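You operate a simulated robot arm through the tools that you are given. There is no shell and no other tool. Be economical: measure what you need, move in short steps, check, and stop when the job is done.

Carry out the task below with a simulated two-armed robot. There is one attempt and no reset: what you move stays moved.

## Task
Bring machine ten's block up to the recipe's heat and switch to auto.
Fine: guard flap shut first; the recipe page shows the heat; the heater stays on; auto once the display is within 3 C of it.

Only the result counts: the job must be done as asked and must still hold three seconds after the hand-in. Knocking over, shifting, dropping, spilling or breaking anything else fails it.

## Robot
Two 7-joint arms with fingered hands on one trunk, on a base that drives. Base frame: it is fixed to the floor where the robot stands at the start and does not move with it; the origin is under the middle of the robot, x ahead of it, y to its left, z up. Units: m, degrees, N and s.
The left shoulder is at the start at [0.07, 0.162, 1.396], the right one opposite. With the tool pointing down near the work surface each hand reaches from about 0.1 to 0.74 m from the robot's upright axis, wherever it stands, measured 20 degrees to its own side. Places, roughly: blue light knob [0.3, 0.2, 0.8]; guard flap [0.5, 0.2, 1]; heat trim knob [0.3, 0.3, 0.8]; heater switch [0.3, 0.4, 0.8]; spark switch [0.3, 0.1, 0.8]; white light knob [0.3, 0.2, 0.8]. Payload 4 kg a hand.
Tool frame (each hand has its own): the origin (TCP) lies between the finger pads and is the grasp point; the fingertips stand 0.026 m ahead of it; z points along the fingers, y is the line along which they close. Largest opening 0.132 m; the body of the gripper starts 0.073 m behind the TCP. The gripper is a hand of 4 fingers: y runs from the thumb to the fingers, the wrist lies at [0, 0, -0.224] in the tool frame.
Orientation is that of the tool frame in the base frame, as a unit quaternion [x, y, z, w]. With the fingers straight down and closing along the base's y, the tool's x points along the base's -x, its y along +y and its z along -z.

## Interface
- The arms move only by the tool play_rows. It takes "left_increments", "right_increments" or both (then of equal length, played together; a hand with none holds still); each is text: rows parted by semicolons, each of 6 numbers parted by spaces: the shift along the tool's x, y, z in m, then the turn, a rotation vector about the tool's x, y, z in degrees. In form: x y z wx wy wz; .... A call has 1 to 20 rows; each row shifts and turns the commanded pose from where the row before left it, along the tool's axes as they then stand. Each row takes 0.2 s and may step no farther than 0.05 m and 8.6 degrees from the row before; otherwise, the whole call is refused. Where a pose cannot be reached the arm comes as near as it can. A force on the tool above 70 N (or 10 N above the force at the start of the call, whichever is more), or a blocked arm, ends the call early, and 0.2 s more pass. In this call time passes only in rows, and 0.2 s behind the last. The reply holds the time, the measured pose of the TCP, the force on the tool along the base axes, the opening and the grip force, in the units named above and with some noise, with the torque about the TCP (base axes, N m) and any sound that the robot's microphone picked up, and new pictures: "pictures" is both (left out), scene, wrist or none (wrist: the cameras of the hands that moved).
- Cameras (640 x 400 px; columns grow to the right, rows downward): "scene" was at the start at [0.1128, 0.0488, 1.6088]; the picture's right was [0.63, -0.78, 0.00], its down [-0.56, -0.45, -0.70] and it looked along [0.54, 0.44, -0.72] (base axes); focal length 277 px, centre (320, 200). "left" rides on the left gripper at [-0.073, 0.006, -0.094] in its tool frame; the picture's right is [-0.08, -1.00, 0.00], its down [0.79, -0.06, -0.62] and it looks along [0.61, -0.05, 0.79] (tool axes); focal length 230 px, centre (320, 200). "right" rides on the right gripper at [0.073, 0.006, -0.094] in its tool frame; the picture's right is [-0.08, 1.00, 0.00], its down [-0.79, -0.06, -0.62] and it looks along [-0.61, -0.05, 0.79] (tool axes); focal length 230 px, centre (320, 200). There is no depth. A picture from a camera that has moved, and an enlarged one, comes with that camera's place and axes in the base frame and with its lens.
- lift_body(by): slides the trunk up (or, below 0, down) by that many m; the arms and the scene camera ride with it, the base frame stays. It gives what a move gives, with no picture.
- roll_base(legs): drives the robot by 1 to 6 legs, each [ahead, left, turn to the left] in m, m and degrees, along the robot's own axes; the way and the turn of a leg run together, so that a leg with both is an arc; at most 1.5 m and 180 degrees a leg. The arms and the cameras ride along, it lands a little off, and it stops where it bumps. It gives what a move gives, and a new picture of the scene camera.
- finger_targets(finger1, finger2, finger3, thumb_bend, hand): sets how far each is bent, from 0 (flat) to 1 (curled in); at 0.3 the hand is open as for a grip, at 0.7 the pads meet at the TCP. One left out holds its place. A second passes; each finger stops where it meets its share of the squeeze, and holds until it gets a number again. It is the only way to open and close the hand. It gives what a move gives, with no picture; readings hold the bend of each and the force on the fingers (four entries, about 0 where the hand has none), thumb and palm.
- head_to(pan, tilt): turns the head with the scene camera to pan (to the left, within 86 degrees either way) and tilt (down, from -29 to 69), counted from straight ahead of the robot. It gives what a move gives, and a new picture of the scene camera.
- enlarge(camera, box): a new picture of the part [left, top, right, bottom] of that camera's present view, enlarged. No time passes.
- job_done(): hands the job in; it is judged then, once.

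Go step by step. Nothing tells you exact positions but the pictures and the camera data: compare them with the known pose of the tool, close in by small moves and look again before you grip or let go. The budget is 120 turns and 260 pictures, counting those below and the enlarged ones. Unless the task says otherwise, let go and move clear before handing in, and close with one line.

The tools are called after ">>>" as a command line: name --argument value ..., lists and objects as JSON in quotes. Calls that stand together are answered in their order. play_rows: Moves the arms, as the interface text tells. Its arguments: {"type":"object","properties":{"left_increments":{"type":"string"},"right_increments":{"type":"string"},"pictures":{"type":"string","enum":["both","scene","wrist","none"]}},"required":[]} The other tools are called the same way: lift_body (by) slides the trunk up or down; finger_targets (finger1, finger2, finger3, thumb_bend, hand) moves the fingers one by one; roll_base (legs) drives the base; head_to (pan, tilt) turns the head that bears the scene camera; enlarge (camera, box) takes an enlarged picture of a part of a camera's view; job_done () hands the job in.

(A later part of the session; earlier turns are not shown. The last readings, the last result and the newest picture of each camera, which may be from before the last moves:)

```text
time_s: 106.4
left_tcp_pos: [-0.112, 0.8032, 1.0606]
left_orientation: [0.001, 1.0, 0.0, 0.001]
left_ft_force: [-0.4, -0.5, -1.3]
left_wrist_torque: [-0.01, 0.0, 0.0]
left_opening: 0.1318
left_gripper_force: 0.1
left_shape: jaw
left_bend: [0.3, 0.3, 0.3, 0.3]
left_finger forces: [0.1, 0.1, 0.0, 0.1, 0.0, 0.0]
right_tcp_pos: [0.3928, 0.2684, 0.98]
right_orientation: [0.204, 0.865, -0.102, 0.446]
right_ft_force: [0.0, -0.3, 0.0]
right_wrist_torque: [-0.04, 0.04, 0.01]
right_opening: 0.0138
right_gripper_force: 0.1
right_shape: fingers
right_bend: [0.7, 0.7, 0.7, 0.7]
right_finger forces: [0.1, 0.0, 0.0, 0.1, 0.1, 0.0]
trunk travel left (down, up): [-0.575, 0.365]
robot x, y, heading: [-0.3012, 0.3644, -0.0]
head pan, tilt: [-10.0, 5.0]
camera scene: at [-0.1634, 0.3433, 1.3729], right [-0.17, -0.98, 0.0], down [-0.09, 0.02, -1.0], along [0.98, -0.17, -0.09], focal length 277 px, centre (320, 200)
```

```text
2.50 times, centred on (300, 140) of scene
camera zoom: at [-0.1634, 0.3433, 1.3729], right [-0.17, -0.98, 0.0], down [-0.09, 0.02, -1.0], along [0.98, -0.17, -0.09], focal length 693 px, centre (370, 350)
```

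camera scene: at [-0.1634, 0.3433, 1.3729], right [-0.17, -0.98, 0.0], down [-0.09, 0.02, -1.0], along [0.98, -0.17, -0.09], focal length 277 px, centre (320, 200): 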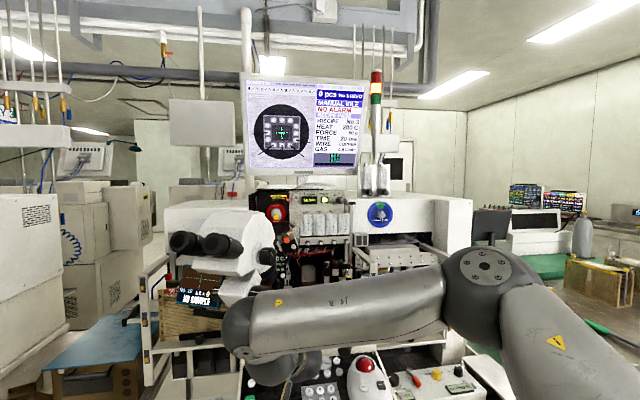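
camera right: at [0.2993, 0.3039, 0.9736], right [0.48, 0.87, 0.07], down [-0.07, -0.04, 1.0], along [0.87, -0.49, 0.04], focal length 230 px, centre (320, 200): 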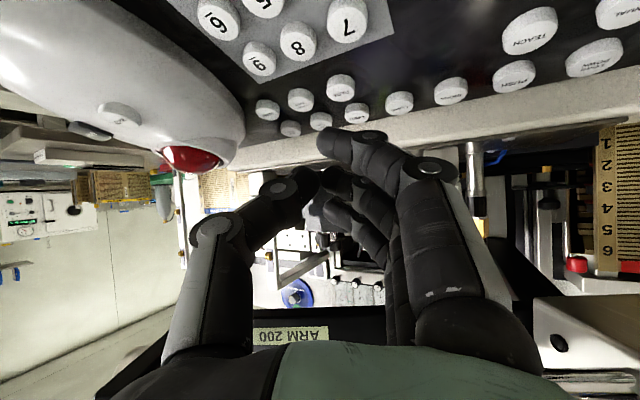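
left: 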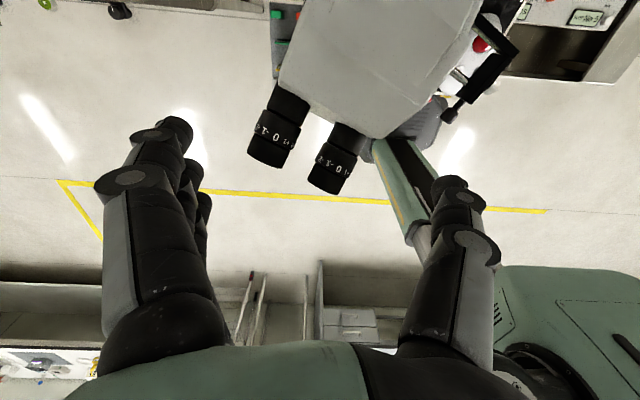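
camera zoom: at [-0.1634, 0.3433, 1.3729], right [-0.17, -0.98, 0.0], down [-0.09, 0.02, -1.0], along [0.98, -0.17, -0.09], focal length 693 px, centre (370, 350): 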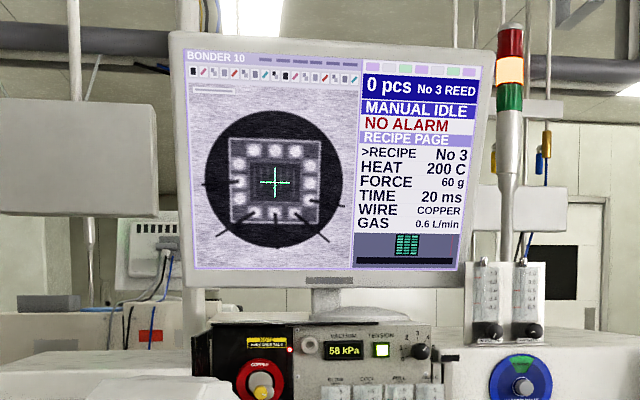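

The recipe page shows; reading the heat value closely.

>>> enlarge --camera "scene" --box '[308, 95, 368, 160]'

>>> head_to --pan -5 --tilt 35

>>> enlarge --camera "scene" --box '[260, 240, 360, 310]'

```text
6.15 times, centred on (338, 128) of scene
camera zoom: at [-0.1634, 0.3433, 1.3729], right [-0.17, -0.98, 0.0], down [-0.09, 0.02, -1.0], along [0.98, -0.17, -0.09], focal length 1706 px, centre (209, 646)
```

zoom: 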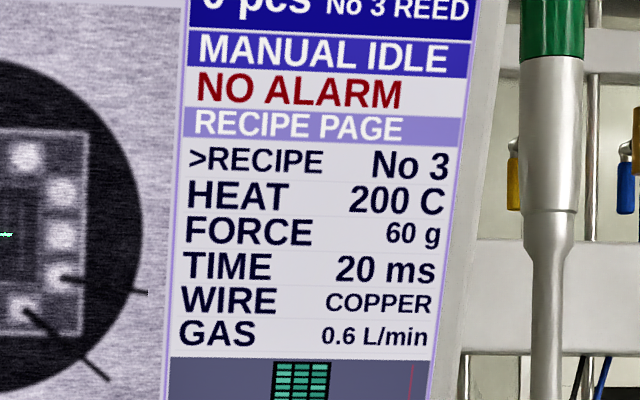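

```text
time_s: 107.4
left_tcp_pos: [-0.1121, 0.8019, 1.0601]
left_orientation: [0.001, 1.0, 0.0, 0.002]
left_ft_force: [0.8, -0.1, 0.4]
left_wrist_torque: [-0.02, 0.0, 0.0]
left_opening: 0.1319
left_gripper_force: 0.1
left_shape: jaw
left_bend: [0.3, 0.3, 0.3, 0.3]
left_finger forces: [0.0, 0.0, 0.0, 0.0, 0.0, 0.1]
right_tcp_pos: [0.3932, 0.2676, 0.9798]
right_orientation: [0.204, 0.865, -0.102, 0.446]
right_ft_force: [-0.4, 0.3, -0.6]
right_wrist_torque: [-0.02, 0.0, -0.04]
right_opening: 0.0139
right_gripper_force: 0.0
right_shape: fingers
right_bend: [0.7, 0.7, 0.7, 0.7]
right_finger forces: [0.0, 0.0, 0.1, 0.0, 0.0, 0.0]
trunk travel left (down, up): [-0.575, 0.365]
robot x, y, heading: [-0.3028, 0.3591, 0.2]
head pan, tilt: [-5.0, 35.0]
camera scene: at [-0.166, 0.3515, 1.3248], right [-0.09, -1.0, 0.0], down [-0.57, 0.05, -0.82], along [0.82, -0.07, -0.57], focal length 277 px, centre (320, 200)
```

scene: 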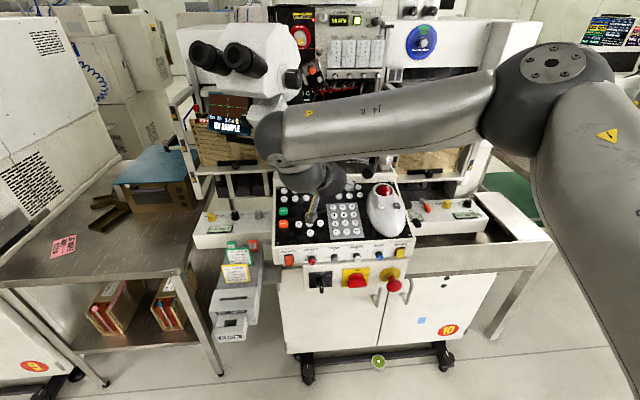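

```text
5.71 times, centred on (310, 275) of scene
camera zoom: at [-0.166, 0.3515, 1.3248], right [-0.09, -1.0, 0.0], down [-0.57, 0.05, -0.82], along [0.82, -0.07, -0.57], focal length 1584 px, centre (377, -229)
```

zoom: 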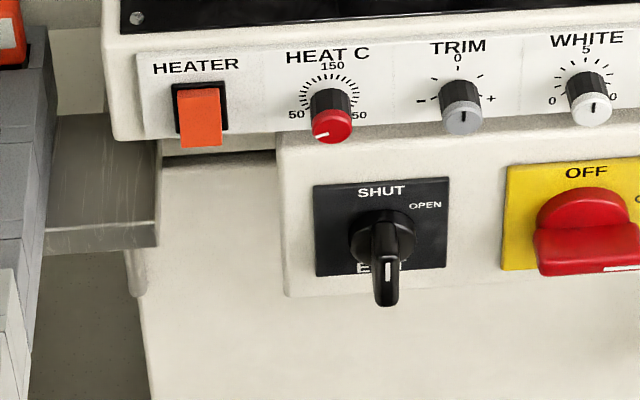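

HEAT is 200 °C. The HEAT C dial (50 lower-left, 150 top, 250 lower-right) is at 50, so 200 means about +202° clockwise, leaving the pointer ~67° right of top. I'll back the hand out and align it straight at the HEAT C knob (≈[0.30, 0.331, 0.82]).

>>> play_rows --right_increments "0.0016 -0.009 -0.0387 0 0 0;0.0016 -0.009 -0.0387 0 0 0;0.0194 -0.0229 -0.0313 0 0 0;0.0194 -0.0229 -0.0313 0 0 0;0.0194 -0.0229 -0.0313 0 0 0;0.0194 -0.0229 -0.0313 0 0 0;0 0 0 -5.3 0 -3.8;0 0 0 -5.3 0 -3.8;0 0 0 -5.3 0 -3.8;0 0 0 -5.3 0 -3.8;0 0 0 0 -8.3 0;0 0 0 0 -8.3 0;0 0 0 0 -8.3 0" --pictures "none"

>>> finger_targets --hand "right" --finger1 1.0 --finger2 0.5 --finger3 1.0 --thumb_bend 0.5

>>> play_rows --right_increments "0.0377 0.0124 0.0168 0 0 0;0.0377 0.0124 0.0168 0 0 0;0.0377 0.0124 0.0168 0 0 0;0.0377 0.0124 0.0168 0 0 0;0.0377 0.0124 0.0168 0 0 0" --pictures "both"

```text
time_s: 110.2
left_tcp_pos: [-0.1138, 0.8047, 1.0585]
left_orientation: [0.0, 1.0, -0.002, 0.002]
left_ft_force: [0.5, 0.4, -0.6]
left_wrist_torque: [0.02, 0.02, -0.03]
left_opening: 0.1317
left_gripper_force: 0.1
left_shape: jaw
left_bend: [0.3, 0.3, 0.3, 0.3]
left_finger forces: [0.0, 0.0, 0.0, 0.0, 0.0, 0.1]
right_tcp_pos: [0.2039, 0.2927, 1.0687]
right_orientation: [0.002, 0.768, -0.001, 0.641]
right_ft_force: [0.5, 0.4, 0.7]
right_wrist_torque: [0.02, 0.03, 0.0]
right_opening: 0.0137
right_gripper_force: 0.0
right_shape: fingers
right_bend: [0.7, 0.7, 0.7, 0.7]
right_finger forces: [0.0, 0.0, 0.1, 0.0, 0.0, 0.1]
right hand out of reach, approached as far as the arm can: row 9, 10, 11, 12, 13
trunk travel left (down, up): [-0.575, 0.365]
robot x, y, heading: [-0.3034, 0.3651, -0.3]
head pan, tilt: [-5.0, 35.0]
```

```text
time_s: 111.2
left_tcp_pos: [-0.1124, 0.8033, 1.0594]
left_orientation: [0.001, 1.0, -0.001, 0.0]
left_ft_force: [0.4, -0.3, -0.5]
left_wrist_torque: [0.0, 0.01, 0.0]
left_opening: 0.1319
left_gripper_force: 0.0
left_shape: jaw
left_bend: [0.3, 0.3, 0.3, 0.3]
left_finger forces: [0.0, 0.0, 0.0, 0.0, 0.0, 0.1]
right_tcp_pos: [0.2034, 0.2905, 1.0686]
right_orientation: [0.002, 0.768, 0.0, 0.64]
right_ft_force: [-0.2, 0.0, 1.1]
right_wrist_torque: [0.01, -0.01, 0.0]
right_opening: 0.0474
right_gripper_force: 0.2
right_shape: fingers
right_bend: [1.0, 0.5, 1.0, 0.5]
right_finger forces: [0.0, 0.0, 0.0, 0.0, 0.0, 0.0]
trunk travel left (down, up): [-0.575, 0.365]
robot x, y, heading: [-0.302, 0.36, 0.2]
head pan, tilt: [-5.0, 35.0]
```

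```text
time_s: 112.4
left_tcp_pos: [-0.1111, 0.8021, 1.0598]
left_orientation: [0.002, 1.0, -0.001, 0.0]
left_ft_force: [0.1, -0.8, -0.6]
left_wrist_torque: [0.03, 0.0, -0.03]
left_opening: 0.1318
left_gripper_force: 0.0
left_shape: jaw
left_bend: [0.3, 0.3, 0.3, 0.3]
left_finger forces: [0.0, 0.0, 0.0, 0.1, 0.0, 0.0]
right_tcp_pos: [0.3089, 0.3403, 0.9056]
right_orientation: [0.008, 0.771, 0.0, 0.637]
right_ft_force: [0.3, -0.5, 0.3]
right_wrist_torque: [-0.03, 0.03, -0.03]
right_opening: 0.0472
right_gripper_force: 0.0
right_shape: fingers
right_bend: [1.0, 0.5, 1.0, 0.5]
right_finger forces: [0.1, 0.0, 0.0, 0.0, 0.0, 0.0]
right hand out of reach, approached as far as the arm can: row 2, 3, 4, 5
trunk travel left (down, up): [-0.575, 0.365]
robot x, y, heading: [-0.3036, 0.3624, -0.0]
head pan, tilt: [-5.0, 35.0]
camera scene: at [-0.164, 0.3516, 1.3246], right [-0.09, -1.0, 0.0], down [-0.57, 0.05, -0.82], along [0.81, -0.07, -0.57], focal length 277 px, centre (320, 200)
camera right: at [0.2025, 0.3471, 0.8521], right [0.03, 1.0, 0.09], down [-0.46, -0.06, 0.89], along [0.89, -0.06, 0.46], focal length 230 px, centre (320, 200)
```

scene: 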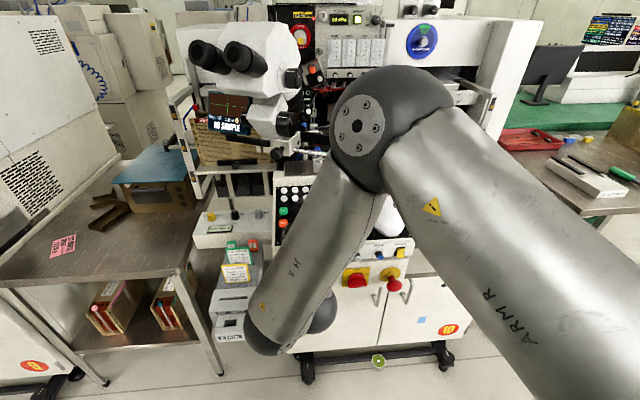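
right: 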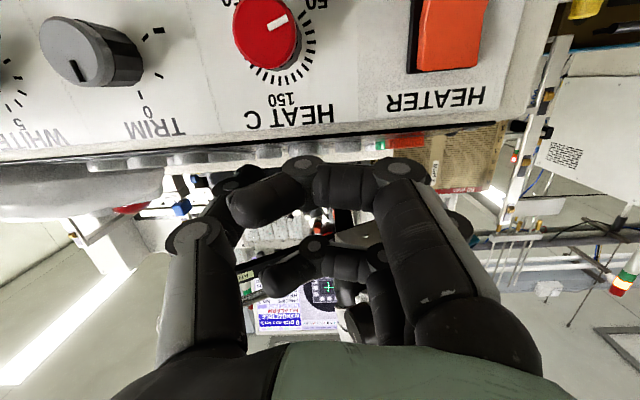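

The arm is too folded for this pose. Moving the base back 0.25 m (hand retreats with it) and lowering the trunk a little.

>>> roll_base --legs '[[-0.25, 0.0, 0]]'

>>> lift_body --by -0.08

>>> enlarge --camera "right" --box '[0, 0, 640, 400]'

```text
time_s: 114.2
left_tcp_pos: [-0.3537, 0.8032, 1.0598]
left_orientation: [0.002, 1.0, -0.001, 0.0]
left_ft_force: [0.5, 0.8, -0.2]
left_wrist_torque: [0.02, 0.01, 0.04]
left_opening: 0.1319
left_gripper_force: 0.1
left_shape: jaw
left_bend: [0.3, 0.3, 0.3, 0.3]
left_finger forces: [0.0, 0.0, 0.1, 0.0, 0.0, 0.0]
right_tcp_pos: [0.0638, 0.3403, 0.9057]
right_orientation: [0.009, 0.771, -0.002, 0.637]
right_ft_force: [-0.2, 0.2, -0.3]
right_wrist_torque: [-0.03, 0.0, -0.02]
right_opening: 0.0473
right_gripper_force: 0.1
right_shape: fingers
right_bend: [1.0, 0.5, 1.0, 0.5]
right_finger forces: [0.0, 0.1, 0.1, 0.0, 0.1, 0.0]
trunk travel left (down, up): [-0.575, 0.365]
robot x, y, heading: [-0.544, 0.3611, -0.3]
head pan, tilt: [-5.0, 35.0]
camera scene: at [-0.4082, 0.3517, 1.3248], right [-0.09, -1.0, 0.0], down [-0.57, 0.05, -0.82], along [0.82, -0.07, -0.57], focal length 277 px, centre (320, 200)
```

scene: 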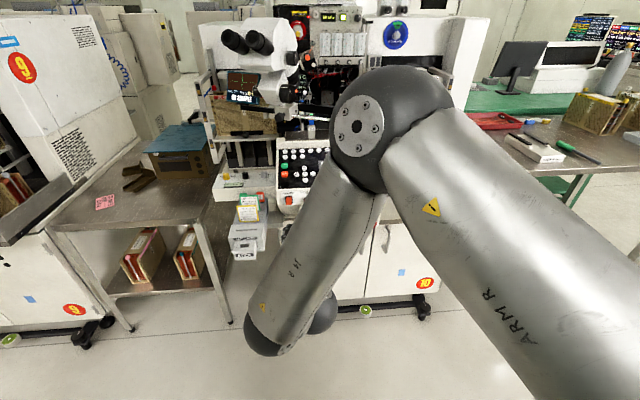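

```text
time_s: 115.3
left_tcp_pos: [-0.3542, 0.8025, 0.98]
left_orientation: [0.002, 1.0, -0.001, 0.001]
left_ft_force: [0.5, 0.3, 0.0]
left_wrist_torque: [0.04, -0.01, -0.02]
left_opening: 0.1317
left_gripper_force: 0.1
left_shape: jaw
left_bend: [0.3, 0.3, 0.3, 0.3]
left_finger forces: [0.0, 0.1, 0.0, 0.0, 0.0, 0.0]
right_tcp_pos: [0.0654, 0.3391, 0.827]
right_orientation: [0.01, 0.771, -0.001, 0.637]
right_ft_force: [0.2, 0.0, -1.5]
right_wrist_torque: [0.02, -0.02, 0.0]
right_opening: 0.0474
right_gripper_force: 0.1
right_shape: fingers
right_bend: [1.0, 0.5, 1.0, 0.5]
right_finger forces: [0.1, 0.0, 0.1, 0.0, 0.0, 0.1]
trunk travel left (down, up): [-0.495, 0.445]
robot x, y, heading: [-0.5452, 0.3634, -0.2]
head pan, tilt: [-5.0, 35.0]
```

```text
1.00 times, centred on (320, 200) of right (not enlarged: the box is as wide or as high as the picture)
camera zoom: at [-0.0412, 0.3456, 0.7725], right [0.03, 1.0, 0.09], down [-0.46, -0.06, 0.89], along [0.89, -0.07, 0.45], focal length 230 px, centre (320, 200)
```

zoom: 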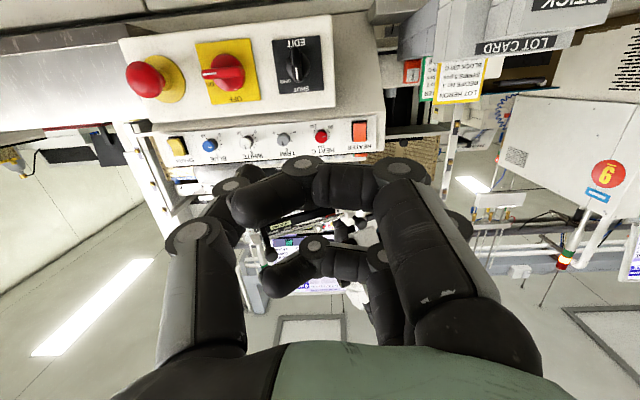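

Clear view of the strip. HEAT C's cap is at ≈(0.282, 0.330, 0.838). Approaching to 5 cm in front of it.

>>> play_rows --right_increments "-0.0105 -0.0015 0.0388 0 0 0;-0.0105 -0.0015 0.0388 0 0 0;-0.0105 -0.0015 0.0388 0 0 0;-0.0105 -0.0015 0.0388 0 0 0" --pictures "wrist"

>>> enlarge --camera "right" --box '[220, 20, 440, 200]'

```text
time_s: 116.3
left_tcp_pos: [-0.3529, 0.8016, 0.9796]
left_orientation: [0.002, 1.0, 0.0, 0.001]
left_ft_force: [-0.7, 0.0, -0.3]
left_wrist_torque: [-0.02, 0.03, -0.02]
left_opening: 0.1319
left_gripper_force: 0.1
left_shape: jaw
left_bend: [0.3, 0.3, 0.3, 0.3]
left_finger forces: [0.0, 0.0, 0.0, 0.0, 0.0, 0.0]
right_tcp_pos: [0.2238, 0.331, 0.8379]
right_orientation: [0.009, 0.771, -0.001, 0.637]
right_ft_force: [0.1, -0.1, 0.5]
right_wrist_torque: [0.01, -0.02, 0.01]
right_opening: 0.0474
right_gripper_force: 0.1
right_shape: fingers
right_bend: [1.0, 0.5, 1.0, 0.5]
right_finger forces: [0.1, 0.0, 0.0, 0.1, 0.1, 0.0]
trunk travel left (down, up): [-0.495, 0.445]
robot x, y, heading: [-0.5474, 0.3632, -0.1]
head pan, tilt: [-5.0, 35.0]
camera right: at [0.1188, 0.3388, 0.7836], right [0.03, 1.0, 0.09], down [-0.46, -0.06, 0.89], along [0.89, -0.07, 0.45], focal length 230 px, centre (320, 200)
```

right: 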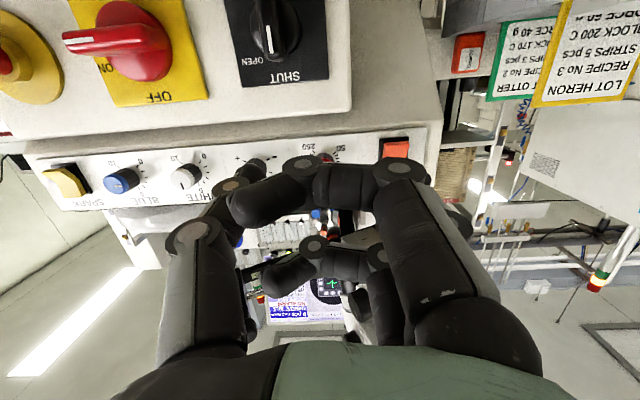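

```text
2.22 times, centred on (330, 110) of right
camera zoom: at [0.1188, 0.3388, 0.7836], right [0.03, 1.0, 0.09], down [-0.46, -0.06, 0.89], along [0.89, -0.07, 0.45], focal length 511 px, centre (298, 400)
```

zoom: 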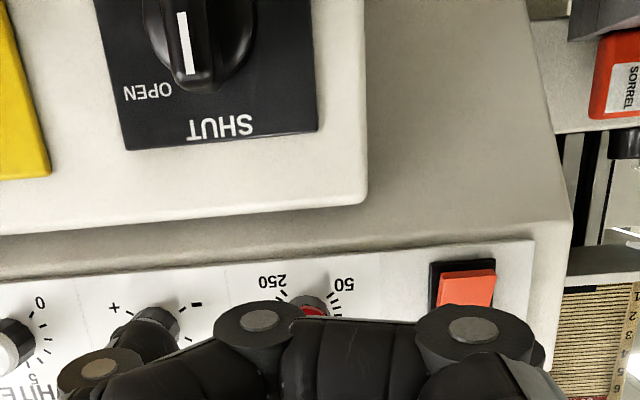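

Cards confirm recipe 3 = 200 °C. Advancing onto the knob and pinching.

>>> play_rows --right_increments "-0.0035 0 0.018 0 0 0;-0.0035 0 0.018 0 0 0;-0.0033 0 0.015 0 0 0" --pictures "none"

>>> finger_targets --hand "right" --finger2 0.75 --thumb_bend 0.75

>>> enlarge --camera "right" --box '[220, 40, 440, 200]'

>>> enlarge --camera "scene" --box '[230, 150, 400, 290]'

```text
time_s: 117.0
left_tcp_pos: [-0.3559, 0.8032, 0.9798]
left_orientation: [0.002, 1.0, 0.0, 0.001]
left_ft_force: [1.3, 0.2, -0.2]
left_wrist_torque: [-0.03, 0.08, -0.01]
left_opening: 0.1319
left_gripper_force: 0.2
left_shape: jaw
left_bend: [0.3, 0.3, 0.3, 0.3]
left_finger forces: [0.0, 0.1, 0.0, 0.0, 0.1, 0.1]
right_tcp_pos: [0.2489, 0.3401, 0.8289]
right_orientation: [0.002, 0.776, 0.005, 0.631]
right_ft_force: [-22.5, -3.7, 9.8]
right_wrist_torque: [0.48, -0.27, 1.21]
right_opening: 0.0477
right_gripper_force: 13.0
right_shape: fingers
right_bend: [1.0, 0.52, 1.0, 0.5]
right_finger forces: [0.0, 26.0, 0.1, 0.0, 0.0, 0.0]
trunk travel left (down, up): [-0.495, 0.445]
robot x, y, heading: [-0.5459, 0.3602, -0.2]
head pan, tilt: [-5.0, 35.0]
stopped in row 3 (right hand): the force on the tool passed its limit at 80 N (the readings are from after the stop); the commanded pose is now the measured one
```

```text
time_s: 118.0
left_tcp_pos: [-0.3557, 0.803, 0.979]
left_orientation: [0.001, 1.0, -0.001, 0.001]
left_ft_force: [-0.5, 0.2, 0.4]
left_wrist_torque: [0.02, 0.0, -0.02]
left_opening: 0.1317
left_gripper_force: 0.0
left_shape: jaw
left_bend: [0.3, 0.3, 0.3, 0.3]
left_finger forces: [0.1, 0.1, 0.1, 0.0, 0.0, 0.0]
right_tcp_pos: [0.2491, 0.3413, 0.8293]
right_orientation: [0.001, 0.776, 0.005, 0.631]
right_ft_force: [-0.1, -0.6, -0.3]
right_wrist_torque: [0.03, -0.01, -0.01]
right_opening: 0.0382
right_gripper_force: 0.0
right_shape: fingers
right_bend: [1.0, 0.74, 1.0, 0.72]
right_finger forces: [0.0, 0.0, 0.0, 0.0, 0.0, 0.0]
trunk travel left (down, up): [-0.495, 0.445]
robot x, y, heading: [-0.5475, 0.3622, 0.1]
head pan, tilt: [-5.0, 35.0]
```

```text
2.50 times, centred on (330, 120) of right
camera zoom: at [0.1432, 0.3454, 0.7766], right [0.01, 1.0, 0.08], down [-0.44, -0.07, 0.89], along [0.9, -0.05, 0.44], focal length 575 px, centre (295, 400)
```

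zoom: 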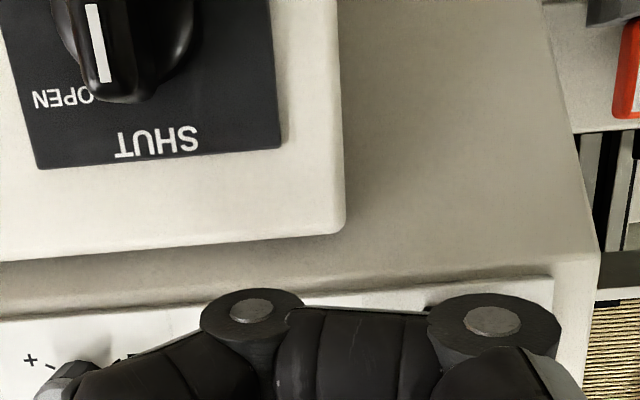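

```text
2.86 times, centred on (315, 220) of scene
camera zoom: at [-0.4091, 0.3516, 1.2447], right [-0.09, -1.0, 0.0], down [-0.57, 0.05, -0.82], along [0.82, -0.07, -0.57], focal length 792 px, centre (334, 143)
```

zoom: 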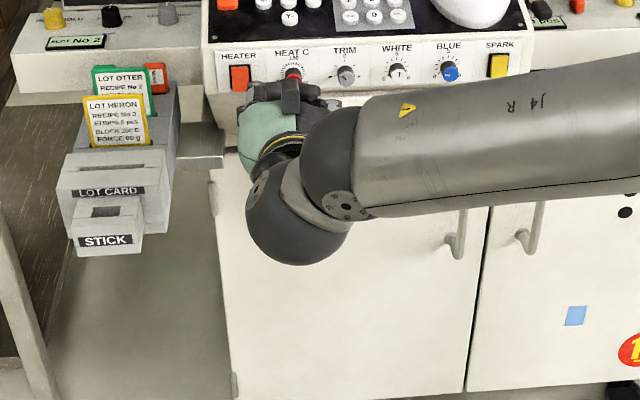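

Finger 2 struck something near the heater rocker. Backing off to check the switch's state.

>>> play_rows --right_increments "0 0 -0.04 0 0 0;0 0 -0.04 0 0 0;0.03 -0.03 -0.02 0 0 0" --pictures "none"

>>> enlarge --camera "scene" --box '[265, 150, 405, 210]'

>>> enlarge --camera "right" --box '[140, 80, 460, 240]'

```text
time_s: 118.8
left_tcp_pos: [-0.3557, 0.8026, 0.9805]
left_orientation: [0.002, 1.0, -0.001, 0.002]
left_ft_force: [-0.9, -0.5, -0.5]
left_wrist_torque: [0.02, 0.01, 0.01]
left_opening: 0.1318
left_gripper_force: 0.1
left_shape: jaw
left_bend: [0.3, 0.3, 0.3, 0.3]
left_finger forces: [0.0, 0.0, 0.0, 0.0, 0.0, 0.0]
right_tcp_pos: [0.1476, 0.3102, 0.8194]
right_orientation: [0.002, 0.776, 0.005, 0.63]
right_ft_force: [-0.1, -0.2, 0.7]
right_wrist_torque: [-0.01, 0.03, -0.01]
right_opening: 0.0384
right_gripper_force: 0.0
right_shape: fingers
right_bend: [1.0, 0.74, 1.0, 0.72]
right_finger forces: [0.1, 0.0, 0.0, 0.1, 0.0, 0.1]
trunk travel left (down, up): [-0.495, 0.445]
robot x, y, heading: [-0.5506, 0.3606, 0.2]
head pan, tilt: [-5.0, 35.0]
```

```text
4.57 times, centred on (335, 180) of scene
camera zoom: at [-0.4096, 0.3503, 1.2448], right [-0.09, -1.0, 0.0], down [-0.57, 0.05, -0.82], along [0.82, -0.07, -0.57], focal length 1267 px, centre (251, 291)
```

zoom: 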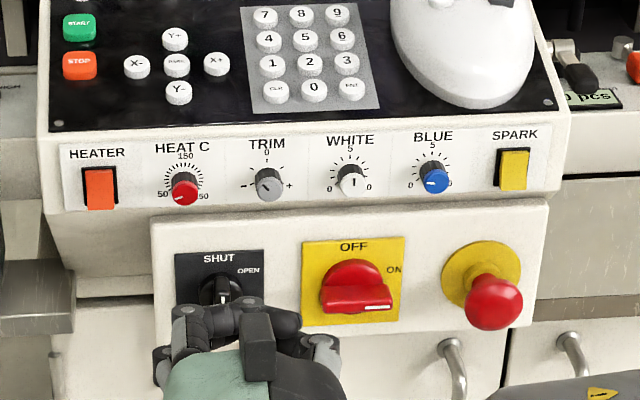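

```text
2.00 times, centred on (300, 160) of right
camera zoom: at [0.0412, 0.3142, 0.7672], right [0.01, 1.0, 0.09], down [-0.44, -0.07, 0.89], along [0.9, -0.05, 0.44], focal length 460 px, centre (360, 280)
```

zoom: 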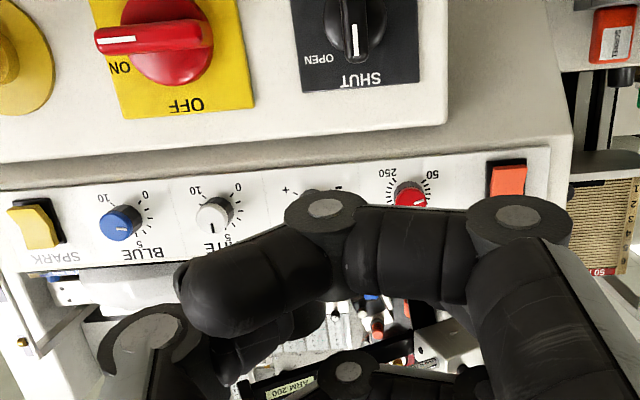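

>>> enlarge --camera "scene" --box '[280, 175, 340, 205]'

>>> enlarge --camera "scene" --box '[330, 175, 390, 205]'

```text
10.67 times, centred on (310, 190) of scene
camera zoom: at [-0.4096, 0.3503, 1.2448], right [-0.09, -1.0, 0.0], down [-0.57, 0.05, -0.82], along [0.82, -0.07, -0.57], focal length 2956 px, centre (427, 307)
```

zoom: 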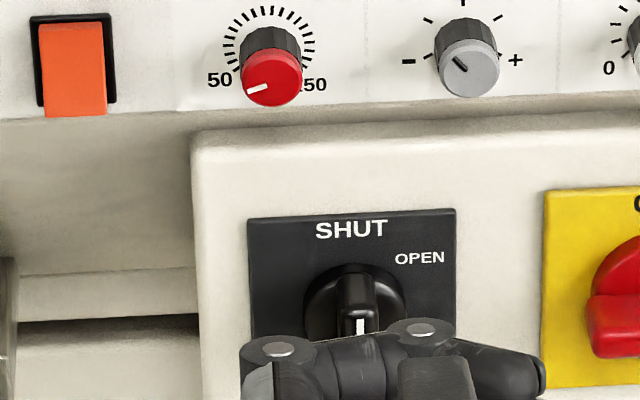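

```text
10.67 times, centred on (360, 190) of scene
camera zoom: at [-0.4096, 0.3503, 1.2448], right [-0.09, -1.0, 0.0], down [-0.57, 0.05, -0.82], along [0.82, -0.07, -0.57], focal length 2956 px, centre (-107, 307)
```

zoom: 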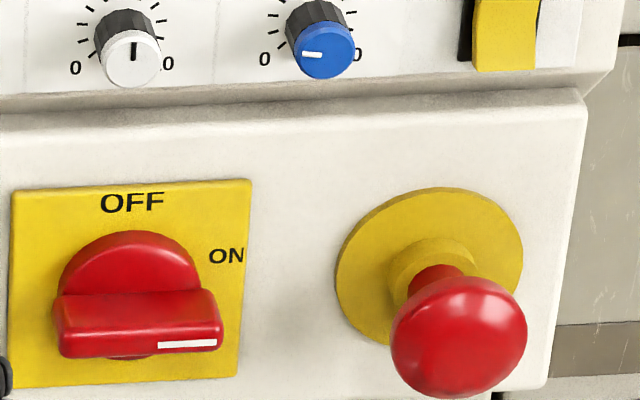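

TRIM seems to have been nudged off 0 by the thumb (I'll reset it after). Rocker looks unchanged. Second approach to HEAT C with a narrower opening.

>>> finger_targets --hand "right" --finger2 0.6 --thumb_bend 0.6

>>> play_rows --right_increments "-0.0144 0.0073 0.0267 0 0 0;-0.0144 0.0073 0.0267 0 0 0;-0.0144 0.0073 0.0267 0 0 0" --pictures "none"

>>> enlarge --camera "scene" --box '[265, 160, 345, 215]'

>>> enlarge --camera "right" --box '[200, 60, 440, 220]'

```text
time_s: 119.8
left_tcp_pos: [-0.3549, 0.8036, 0.9805]
left_orientation: [0.003, 1.0, -0.001, 0.001]
left_ft_force: [-0.1, 0.1, 0.3]
left_wrist_torque: [-0.03, -0.01, -0.02]
left_opening: 0.1319
left_gripper_force: 0.0
left_shape: jaw
left_bend: [0.3, 0.3, 0.3, 0.3]
left_finger forces: [0.1, 0.0, 0.0, 0.1, 0.0, 0.0]
right_tcp_pos: [0.148, 0.309, 0.8204]
right_orientation: [0.002, 0.777, 0.004, 0.63]
right_ft_force: [-0.2, -0.6, 0.1]
right_wrist_torque: [0.0, 0.0, 0.02]
right_opening: 0.0427
right_gripper_force: 0.1
right_shape: fingers
right_bend: [1.0, 0.6, 1.0, 0.6]
right_finger forces: [0.0, 0.1, 0.1, 0.0, 0.1, 0.0]
trunk travel left (down, up): [-0.495, 0.445]
robot x, y, heading: [-0.5478, 0.3668, -0.3]
head pan, tilt: [-5.0, 35.0]
```

```text
time_s: 120.6
left_tcp_pos: [-0.3546, 0.8031, 0.9794]
left_orientation: [0.001, 1.0, -0.001, 0.001]
left_ft_force: [-0.5, -0.1, -0.6]
left_wrist_torque: [-0.01, 0.01, -0.02]
left_opening: 0.1317
left_gripper_force: 0.0
left_shape: jaw
left_bend: [0.3, 0.3, 0.3, 0.3]
left_finger forces: [0.1, 0.0, 0.1, 0.1, 0.0, 0.1]
right_tcp_pos: [0.2344, 0.3331, 0.8447]
right_orientation: [0.002, 0.777, 0.004, 0.629]
right_ft_force: [0.1, -0.9, 1.0]
right_wrist_torque: [-0.01, 0.01, 0.01]
right_opening: 0.0424
right_gripper_force: 0.1
right_shape: fingers
right_bend: [1.0, 0.6, 1.0, 0.6]
right_finger forces: [0.0, 0.1, 0.0, 0.0, 0.0, 0.1]
trunk travel left (down, up): [-0.495, 0.445]
robot x, y, heading: [-0.5487, 0.3644, 0.1]
head pan, tilt: [-5.0, 35.0]
```

```text
7.27 times, centred on (305, 188) of scene
camera zoom: at [-0.4088, 0.3519, 1.2447], right [-0.09, -1.0, 0.0], down [-0.57, 0.05, -0.82], along [0.82, -0.07, -0.57], focal length 2016 px, centre (429, 291)
```

zoom: 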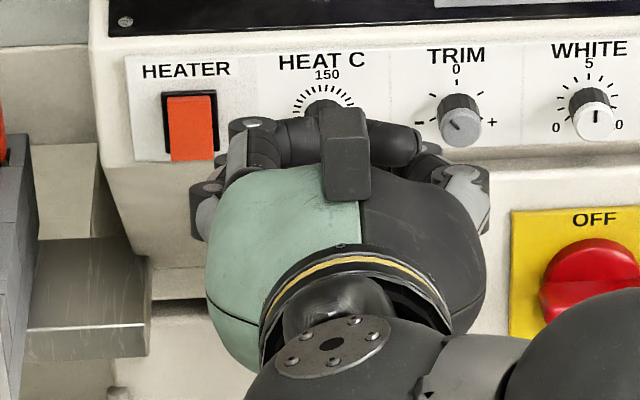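

```text
2.50 times, centred on (320, 140) of right
camera zoom: at [0.1272, 0.3369, 0.7929], right [0.01, 1.0, 0.08], down [-0.44, -0.07, 0.89], along [0.9, -0.05, 0.44], focal length 575 px, centre (320, 350)
```

zoom: 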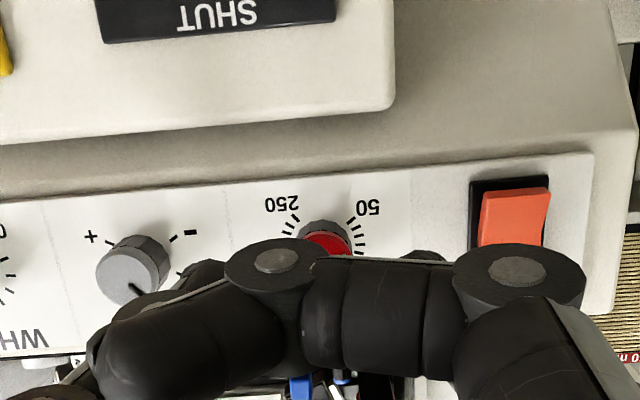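

>>> play_rows --right_increments "-0.0013 0 0.0137 0 0 0;-0.0013 0 0.0137 0 0 0;-0.0013 0 0.0137 0 0 0" --pictures "none"

>>> enlarge --camera "right" --box '[200, 60, 440, 220]'

>>> enlarge --camera "scene" --box '[265, 160, 345, 215]'

```text
time_s: 121.5
left_tcp_pos: [-0.3627, 0.8016, 0.9821]
left_orientation: [0.003, 1.0, -0.001, 0.004]
left_ft_force: [0.3, 0.1, -0.3]
left_wrist_torque: [0.01, -0.01, -0.01]
left_opening: 0.1319
left_gripper_force: 0.1
left_shape: jaw
left_bend: [0.3, 0.3, 0.3, 0.3]
left_finger forces: [0.0, 0.0, 0.0, 0.0, 0.0, 0.1]
right_tcp_pos: [0.2617, 0.336, 0.8424]
right_orientation: [-0.002, 0.777, 0.006, 0.63]
right_ft_force: [-39.2, -4.1, 9.8]
right_wrist_torque: [-0.32, -0.28, -1.33]
right_opening: 0.0419
right_gripper_force: 19.1
right_shape: fingers
right_bend: [1.0, 0.6, 1.0, 0.62]
right_finger forces: [0.1, 0.3, 0.0, 0.0, 37.7, 0.1]
trunk travel left (down, up): [-0.495, 0.445]
robot x, y, heading: [-0.5474, 0.3598, -0.1]
head pan, tilt: [-5.0, 35.0]
stopped in row 3 (right hand): the force on the tool passed its limit at 76 N (the readings are from after the stop); the commanded pose is now the measured one
```

```text
2.50 times, centred on (320, 140) of right
camera zoom: at [0.155, 0.3405, 0.7891], right [0.01, 1.0, 0.08], down [-0.44, -0.07, 0.9], along [0.9, -0.04, 0.44], focal length 575 px, centre (320, 350)
```

zoom: 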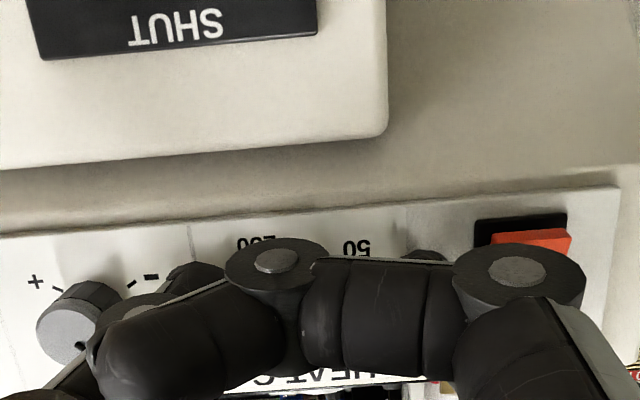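

```text
7.27 times, centred on (305, 188) of scene
camera zoom: at [-0.4195, 0.3505, 1.2459], right [-0.09, -1.0, 0.0], down [-0.57, 0.05, -0.82], along [0.82, -0.08, -0.57], focal length 2016 px, centre (429, 291)
```

zoom: 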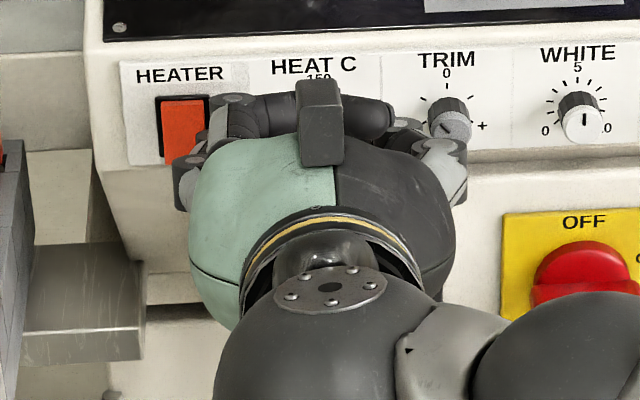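

The tips touch the panel (x≈0.29), so the knob is already between the fingers. Backing off 3 mm, centring and pinching.

>>> play_rows --right_increments "0.0005 -0.0045 -0.004 0 0 0" --pictures "none"

>>> finger_targets --hand "right" --finger2 0.76 --thumb_bend 0.76

>>> enlarge --camera "right" --box '[200, 60, 440, 220]'

```text
time_s: 121.9
left_tcp_pos: [-0.3597, 0.8029, 0.9803]
left_orientation: [0.003, 1.0, -0.001, 0.003]
left_ft_force: [-1.3, 0.3, 0.2]
left_wrist_torque: [0.0, 0.01, 0.0]
left_opening: 0.1318
left_gripper_force: 0.0
left_shape: jaw
left_bend: [0.3, 0.3, 0.3, 0.3]
left_finger forces: [0.0, 0.1, 0.0, 0.1, 0.1, 0.0]
right_tcp_pos: [0.2618, 0.3323, 0.836]
right_orientation: [-0.002, 0.778, 0.006, 0.628]
right_ft_force: [-20.6, -0.4, 4.3]
right_wrist_torque: [-0.15, -0.13, -0.5]
right_opening: 0.0413
right_gripper_force: 10.3
right_shape: fingers
right_bend: [1.0, 0.6, 1.0, 0.62]
right_finger forces: [0.0, 1.0, 0.0, 0.0, 18.8, 0.0]
trunk travel left (down, up): [-0.495, 0.445]
robot x, y, heading: [-0.5488, 0.3589, -0.1]
head pan, tilt: [-5.0, 35.0]
```

```text
time_s: 122.9
left_tcp_pos: [-0.3541, 0.8017, 0.9796]
left_orientation: [0.002, 1.0, -0.001, 0.0]
left_ft_force: [0.0, -0.2, 0.1]
left_wrist_torque: [0.0, -0.02, 0.0]
left_opening: 0.1317
left_gripper_force: 0.0
left_shape: jaw
left_bend: [0.3, 0.3, 0.3, 0.3]
left_finger forces: [0.0, 0.0, 0.1, 0.0, 0.1, 0.1]
right_tcp_pos: [0.2666, 0.3304, 0.8318]
right_orientation: [-0.002, 0.781, 0.004, 0.625]
right_ft_force: [6.4, -2.7, -13.0]
right_wrist_torque: [-0.02, 0.21, -0.01]
right_opening: 0.0381
right_gripper_force: 8.4
right_shape: fingers
right_bend: [1.0, 0.73, 1.0, 0.73]
right_finger forces: [0.0, 8.5, 0.1, 0.0, 9.1, 0.0]
trunk travel left (down, up): [-0.495, 0.445]
robot x, y, heading: [-0.552, 0.3627, -0.1]
head pan, tilt: [-5.0, 35.0]
```

```text
2.50 times, centred on (320, 140) of right
camera zoom: at [0.159, 0.3342, 0.7799], right [0.01, 1.0, 0.08], down [-0.43, -0.07, 0.9], along [0.9, -0.04, 0.43], focal length 575 px, centre (320, 350)
```

zoom: 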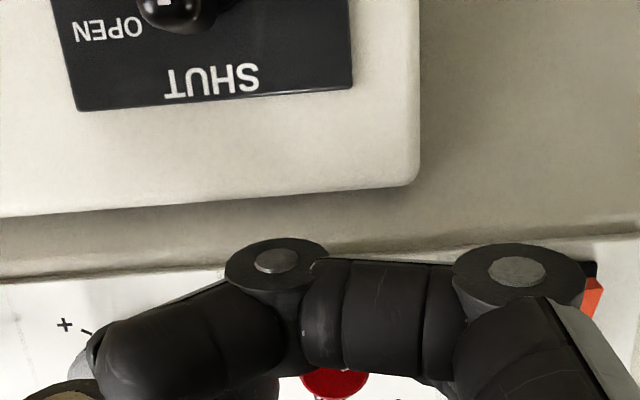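

Grip is about 8 mm low. Opening, raising and levelling the hand, then pinching again.

>>> finger_targets --hand "right" --finger2 0.6 --thumb_bend 0.6

>>> play_rows --right_increments "0 0 -0.008 0 -8.5 0;-0.01 0.001 0.002 0 0 0" --pictures "none"

>>> enlarge --camera "right" --box '[200, 60, 440, 220]'

```text
time_s: 123.9
left_tcp_pos: [-0.359, 0.8011, 0.9802]
left_orientation: [0.002, 1.0, -0.001, 0.003]
left_ft_force: [0.1, -0.4, 0.1]
left_wrist_torque: [-0.02, 0.01, -0.02]
left_opening: 0.132
left_gripper_force: 0.1
left_shape: jaw
left_bend: [0.3, 0.3, 0.3, 0.3]
left_finger forces: [0.0, 0.0, 0.1, 0.1, 0.0, 0.1]
right_tcp_pos: [0.2628, 0.3323, 0.8367]
right_orientation: [-0.002, 0.778, 0.005, 0.628]
right_ft_force: [-16.3, 2.4, 3.0]
right_wrist_torque: [0.0, -0.05, 0.05]
right_opening: 0.0412
right_gripper_force: 8.0
right_shape: fingers
right_bend: [1.0, 0.61, 1.0, 0.63]
right_finger forces: [0.0, 6.5, 0.1, 0.0, 9.3, 0.1]
trunk travel left (down, up): [-0.495, 0.445]
robot x, y, heading: [-0.5452, 0.3642, -0.4]
head pan, tilt: [-5.0, 35.0]
```

```text
time_s: 124.5
left_tcp_pos: [-0.3571, 0.8026, 0.9791]
left_orientation: [0.003, 1.0, -0.001, 0.002]
left_ft_force: [-0.2, 0.1, -0.2]
left_wrist_torque: [0.02, 0.0, 0.01]
left_opening: 0.132
left_gripper_force: 0.0
left_shape: jaw
left_bend: [0.3, 0.3, 0.3, 0.3]
left_finger forces: [0.1, 0.0, 0.0, 0.0, 0.0, 0.0]
right_tcp_pos: [0.2602, 0.3301, 0.848]
right_orientation: [-0.001, 0.73, 0.004, 0.683]
right_ft_force: [-0.1, -0.5, 0.1]
right_wrist_torque: [0.05, -0.02, -0.03]
right_opening: 0.0423
right_gripper_force: 0.0
right_shape: fingers
right_bend: [1.0, 0.6, 1.0, 0.6]
right_finger forces: [0.0, 0.0, 0.0, 0.0, 0.0, 0.0]
trunk travel left (down, up): [-0.495, 0.445]
robot x, y, heading: [-0.5453, 0.3615, -0.5]
head pan, tilt: [-5.0, 35.0]
```

```text
2.50 times, centred on (320, 140) of right
camera zoom: at [0.1603, 0.3353, 0.7801], right [0.0, 1.0, 0.08], down [-0.56, -0.07, 0.82], along [0.83, -0.04, 0.56], focal length 575 px, centre (320, 350)
```

zoom: 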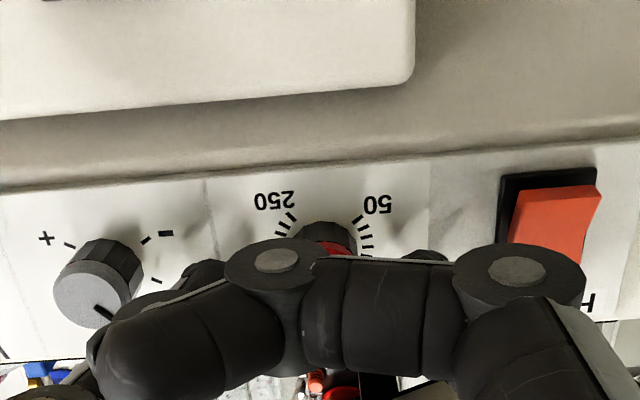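

>>> play_rows --right_increments "0.003 0.0015 0.002 0 0 0" --pictures "none"

>>> finger_targets --hand "right" --finger2 0.76 --thumb_bend 0.76

>>> enlarge --camera "right" --box '[200, 60, 440, 220]'

```text
time_s: 124.9
left_tcp_pos: [-0.3566, 0.803, 0.9798]
left_orientation: [0.003, 1.0, 0.0, 0.002]
left_ft_force: [-0.6, 0.6, 0.2]
left_wrist_torque: [-0.02, 0.03, -0.01]
left_opening: 0.132
left_gripper_force: 0.1
left_shape: jaw
left_bend: [0.3, 0.3, 0.3, 0.3]
left_finger forces: [0.0, 0.0, 0.1, 0.0, 0.0, 0.0]
right_tcp_pos: [0.2612, 0.332, 0.8437]
right_orientation: [-0.002, 0.73, 0.005, 0.683]
right_ft_force: [-1.2, -0.2, -0.2]
right_wrist_torque: [0.03, 0.01, -0.01]
right_opening: 0.0421
right_gripper_force: 0.3
right_shape: fingers
right_bend: [1.0, 0.6, 1.0, 0.6]
right_finger forces: [0.0, 0.1, 0.1, 0.0, 0.2, 0.1]
trunk travel left (down, up): [-0.495, 0.445]
robot x, y, heading: [-0.5458, 0.3617, -0.2]
head pan, tilt: [-5.0, 35.0]
```

```text
time_s: 125.9
left_tcp_pos: [-0.3565, 0.8014, 0.9804]
left_orientation: [0.003, 1.0, -0.001, 0.001]
left_ft_force: [-0.3, -0.3, -0.1]
left_wrist_torque: [0.01, 0.01, -0.01]
left_opening: 0.1317
left_gripper_force: 0.0
left_shape: jaw
left_bend: [0.3, 0.3, 0.3, 0.3]
left_finger forces: [0.1, 0.0, 0.1, 0.1, 0.0, 0.0]
right_tcp_pos: [0.2603, 0.3318, 0.8442]
right_orientation: [-0.001, 0.73, 0.005, 0.683]
right_ft_force: [6.6, -4.3, 2.6]
right_wrist_torque: [0.01, -0.09, -0.05]
right_opening: 0.0389
right_gripper_force: 9.2
right_shape: fingers
right_bend: [1.0, 0.68, 1.0, 0.69]
right_finger forces: [0.0, 6.9, 0.0, 0.0, 11.4, 0.0]
trunk travel left (down, up): [-0.495, 0.445]
robot x, y, heading: [-0.5499, 0.3615, -0.3]
head pan, tilt: [-5.0, 35.0]
```

```text
2.50 times, centred on (320, 140) of right
camera zoom: at [0.1633, 0.3358, 0.7768], right [0.0, 1.0, 0.08], down [-0.56, -0.07, 0.82], along [0.83, -0.04, 0.56], focal length 575 px, centre (320, 350)
```

zoom: 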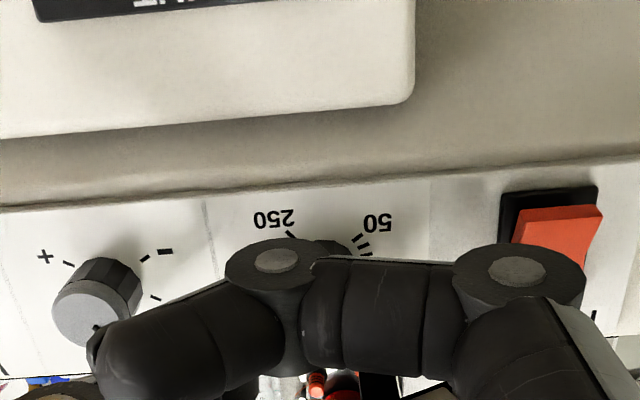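

Good centred pinch. Turning clockwise 42° first.

>>> play_rows --right_increments "0 0 0 0 0 7;0 0 0 0 0 7;0 0 0 0 0 7;0 0 0 0 0 7;0 0 0 0 0 7;0 0 0 0 0 7" --pictures "none"

>>> enlarge --camera "scene" --box '[265, 160, 345, 215]'

>>> enlarge --camera "right" --box '[200, 60, 440, 220]'

```text
time_s: 127.3
left_tcp_pos: [-0.3561, 0.8018, 0.9798]
left_orientation: [0.003, 1.0, 0.001, 0.0]
left_ft_force: [-0.2, 0.1, -0.6]
left_wrist_torque: [-0.04, 0.01, -0.03]
left_opening: 0.1316
left_gripper_force: 0.1
left_shape: jaw
left_bend: [0.3, 0.3, 0.3, 0.3]
left_finger forces: [0.0, 0.0, 0.0, 0.1, 0.0, 0.1]
right_tcp_pos: [0.2631, 0.3311, 0.8429]
right_orientation: [0.262, 0.682, 0.25, 0.635]
right_ft_force: [6.0, -9.8, 0.5]
right_wrist_torque: [-0.06, -0.09, -0.14]
right_opening: 0.0394
right_gripper_force: 10.2
right_shape: fingers
right_bend: [1.0, 0.69, 1.0, 0.68]
right_finger forces: [0.0, 6.1, 0.0, 0.1, 13.6, 0.0]
trunk travel left (down, up): [-0.495, 0.445]
robot x, y, heading: [-0.5489, 0.3621, -0.4]
head pan, tilt: [-5.0, 35.0]
```

```text
7.27 times, centred on (305, 188) of scene
camera zoom: at [-0.4103, 0.3499, 1.2446], right [-0.09, -1.0, 0.0], down [-0.57, 0.05, -0.82], along [0.82, -0.07, -0.57], focal length 2016 px, centre (429, 291)
```

zoom: 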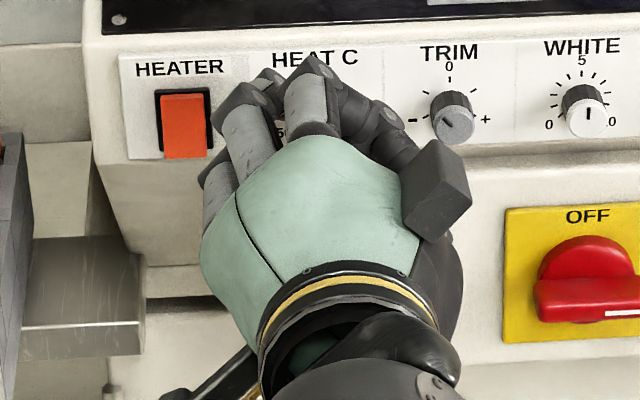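

```text
2.50 times, centred on (320, 140) of right
camera zoom: at [0.1642, 0.3829, 0.799], right [0.04, 0.68, 0.73], down [-0.57, -0.58, 0.58], along [0.82, -0.44, 0.37], focal length 575 px, centre (320, 350)
```

zoom: 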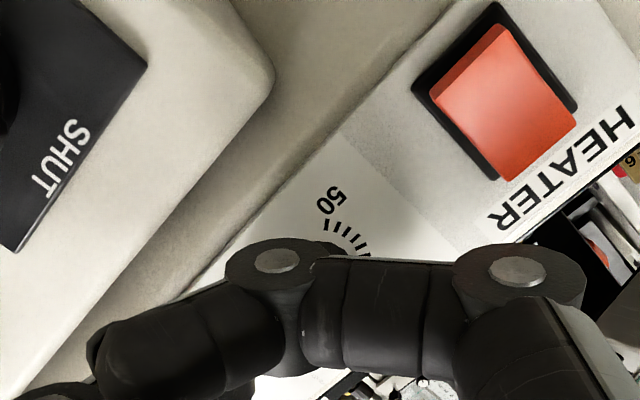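

Hand turned 42° with grip retained. Continuing another 42°.

>>> play_rows --right_increments "0 0 0 0 0 7;0 0 0 0 0 7;0 0 0 0 0 7;0 0 0 0 0 7;0 0 0 0 0 7;0 0 0 0 0 7" --pictures "none"

>>> enlarge --camera "scene" --box '[265, 160, 345, 215]'

```text
time_s: 128.7
left_tcp_pos: [-0.3557, 0.8007, 0.9808]
left_orientation: [0.002, 1.0, 0.0, 0.0]
left_ft_force: [0.7, -0.2, -0.1]
left_wrist_torque: [-0.03, -0.01, 0.01]
left_opening: 0.1316
left_gripper_force: 0.1
left_shape: jaw
left_bend: [0.3, 0.3, 0.3, 0.3]
left_finger forces: [0.0, 0.1, 0.1, 0.0, 0.0, 0.0]
right_tcp_pos: [0.2619, 0.3311, 0.8413]
right_orientation: [0.489, 0.543, 0.46, 0.504]
right_ft_force: [2.2, -14.1, -6.8]
right_wrist_torque: [-0.03, 0.05, -0.24]
right_opening: 0.0393
right_gripper_force: 11.3
right_shape: fingers
right_bend: [1.0, 0.7, 1.0, 0.68]
right_finger forces: [0.1, 7.5, 0.0, 0.1, 15.7, 0.0]
trunk travel left (down, up): [-0.495, 0.445]
robot x, y, heading: [-0.5491, 0.3598, -0.2]
head pan, tilt: [-5.0, 35.0]
```

```text
7.27 times, centred on (305, 188) of scene
camera zoom: at [-0.41, 0.3493, 1.2445], right [-0.09, -1.0, 0.0], down [-0.57, 0.05, -0.82], along [0.81, -0.07, -0.57], focal length 2016 px, centre (429, 291)
```

zoom: 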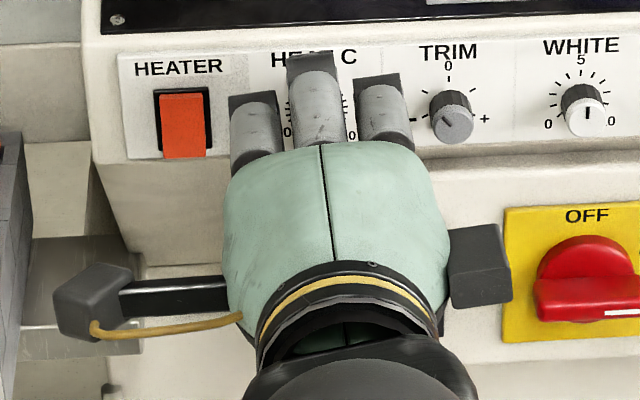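

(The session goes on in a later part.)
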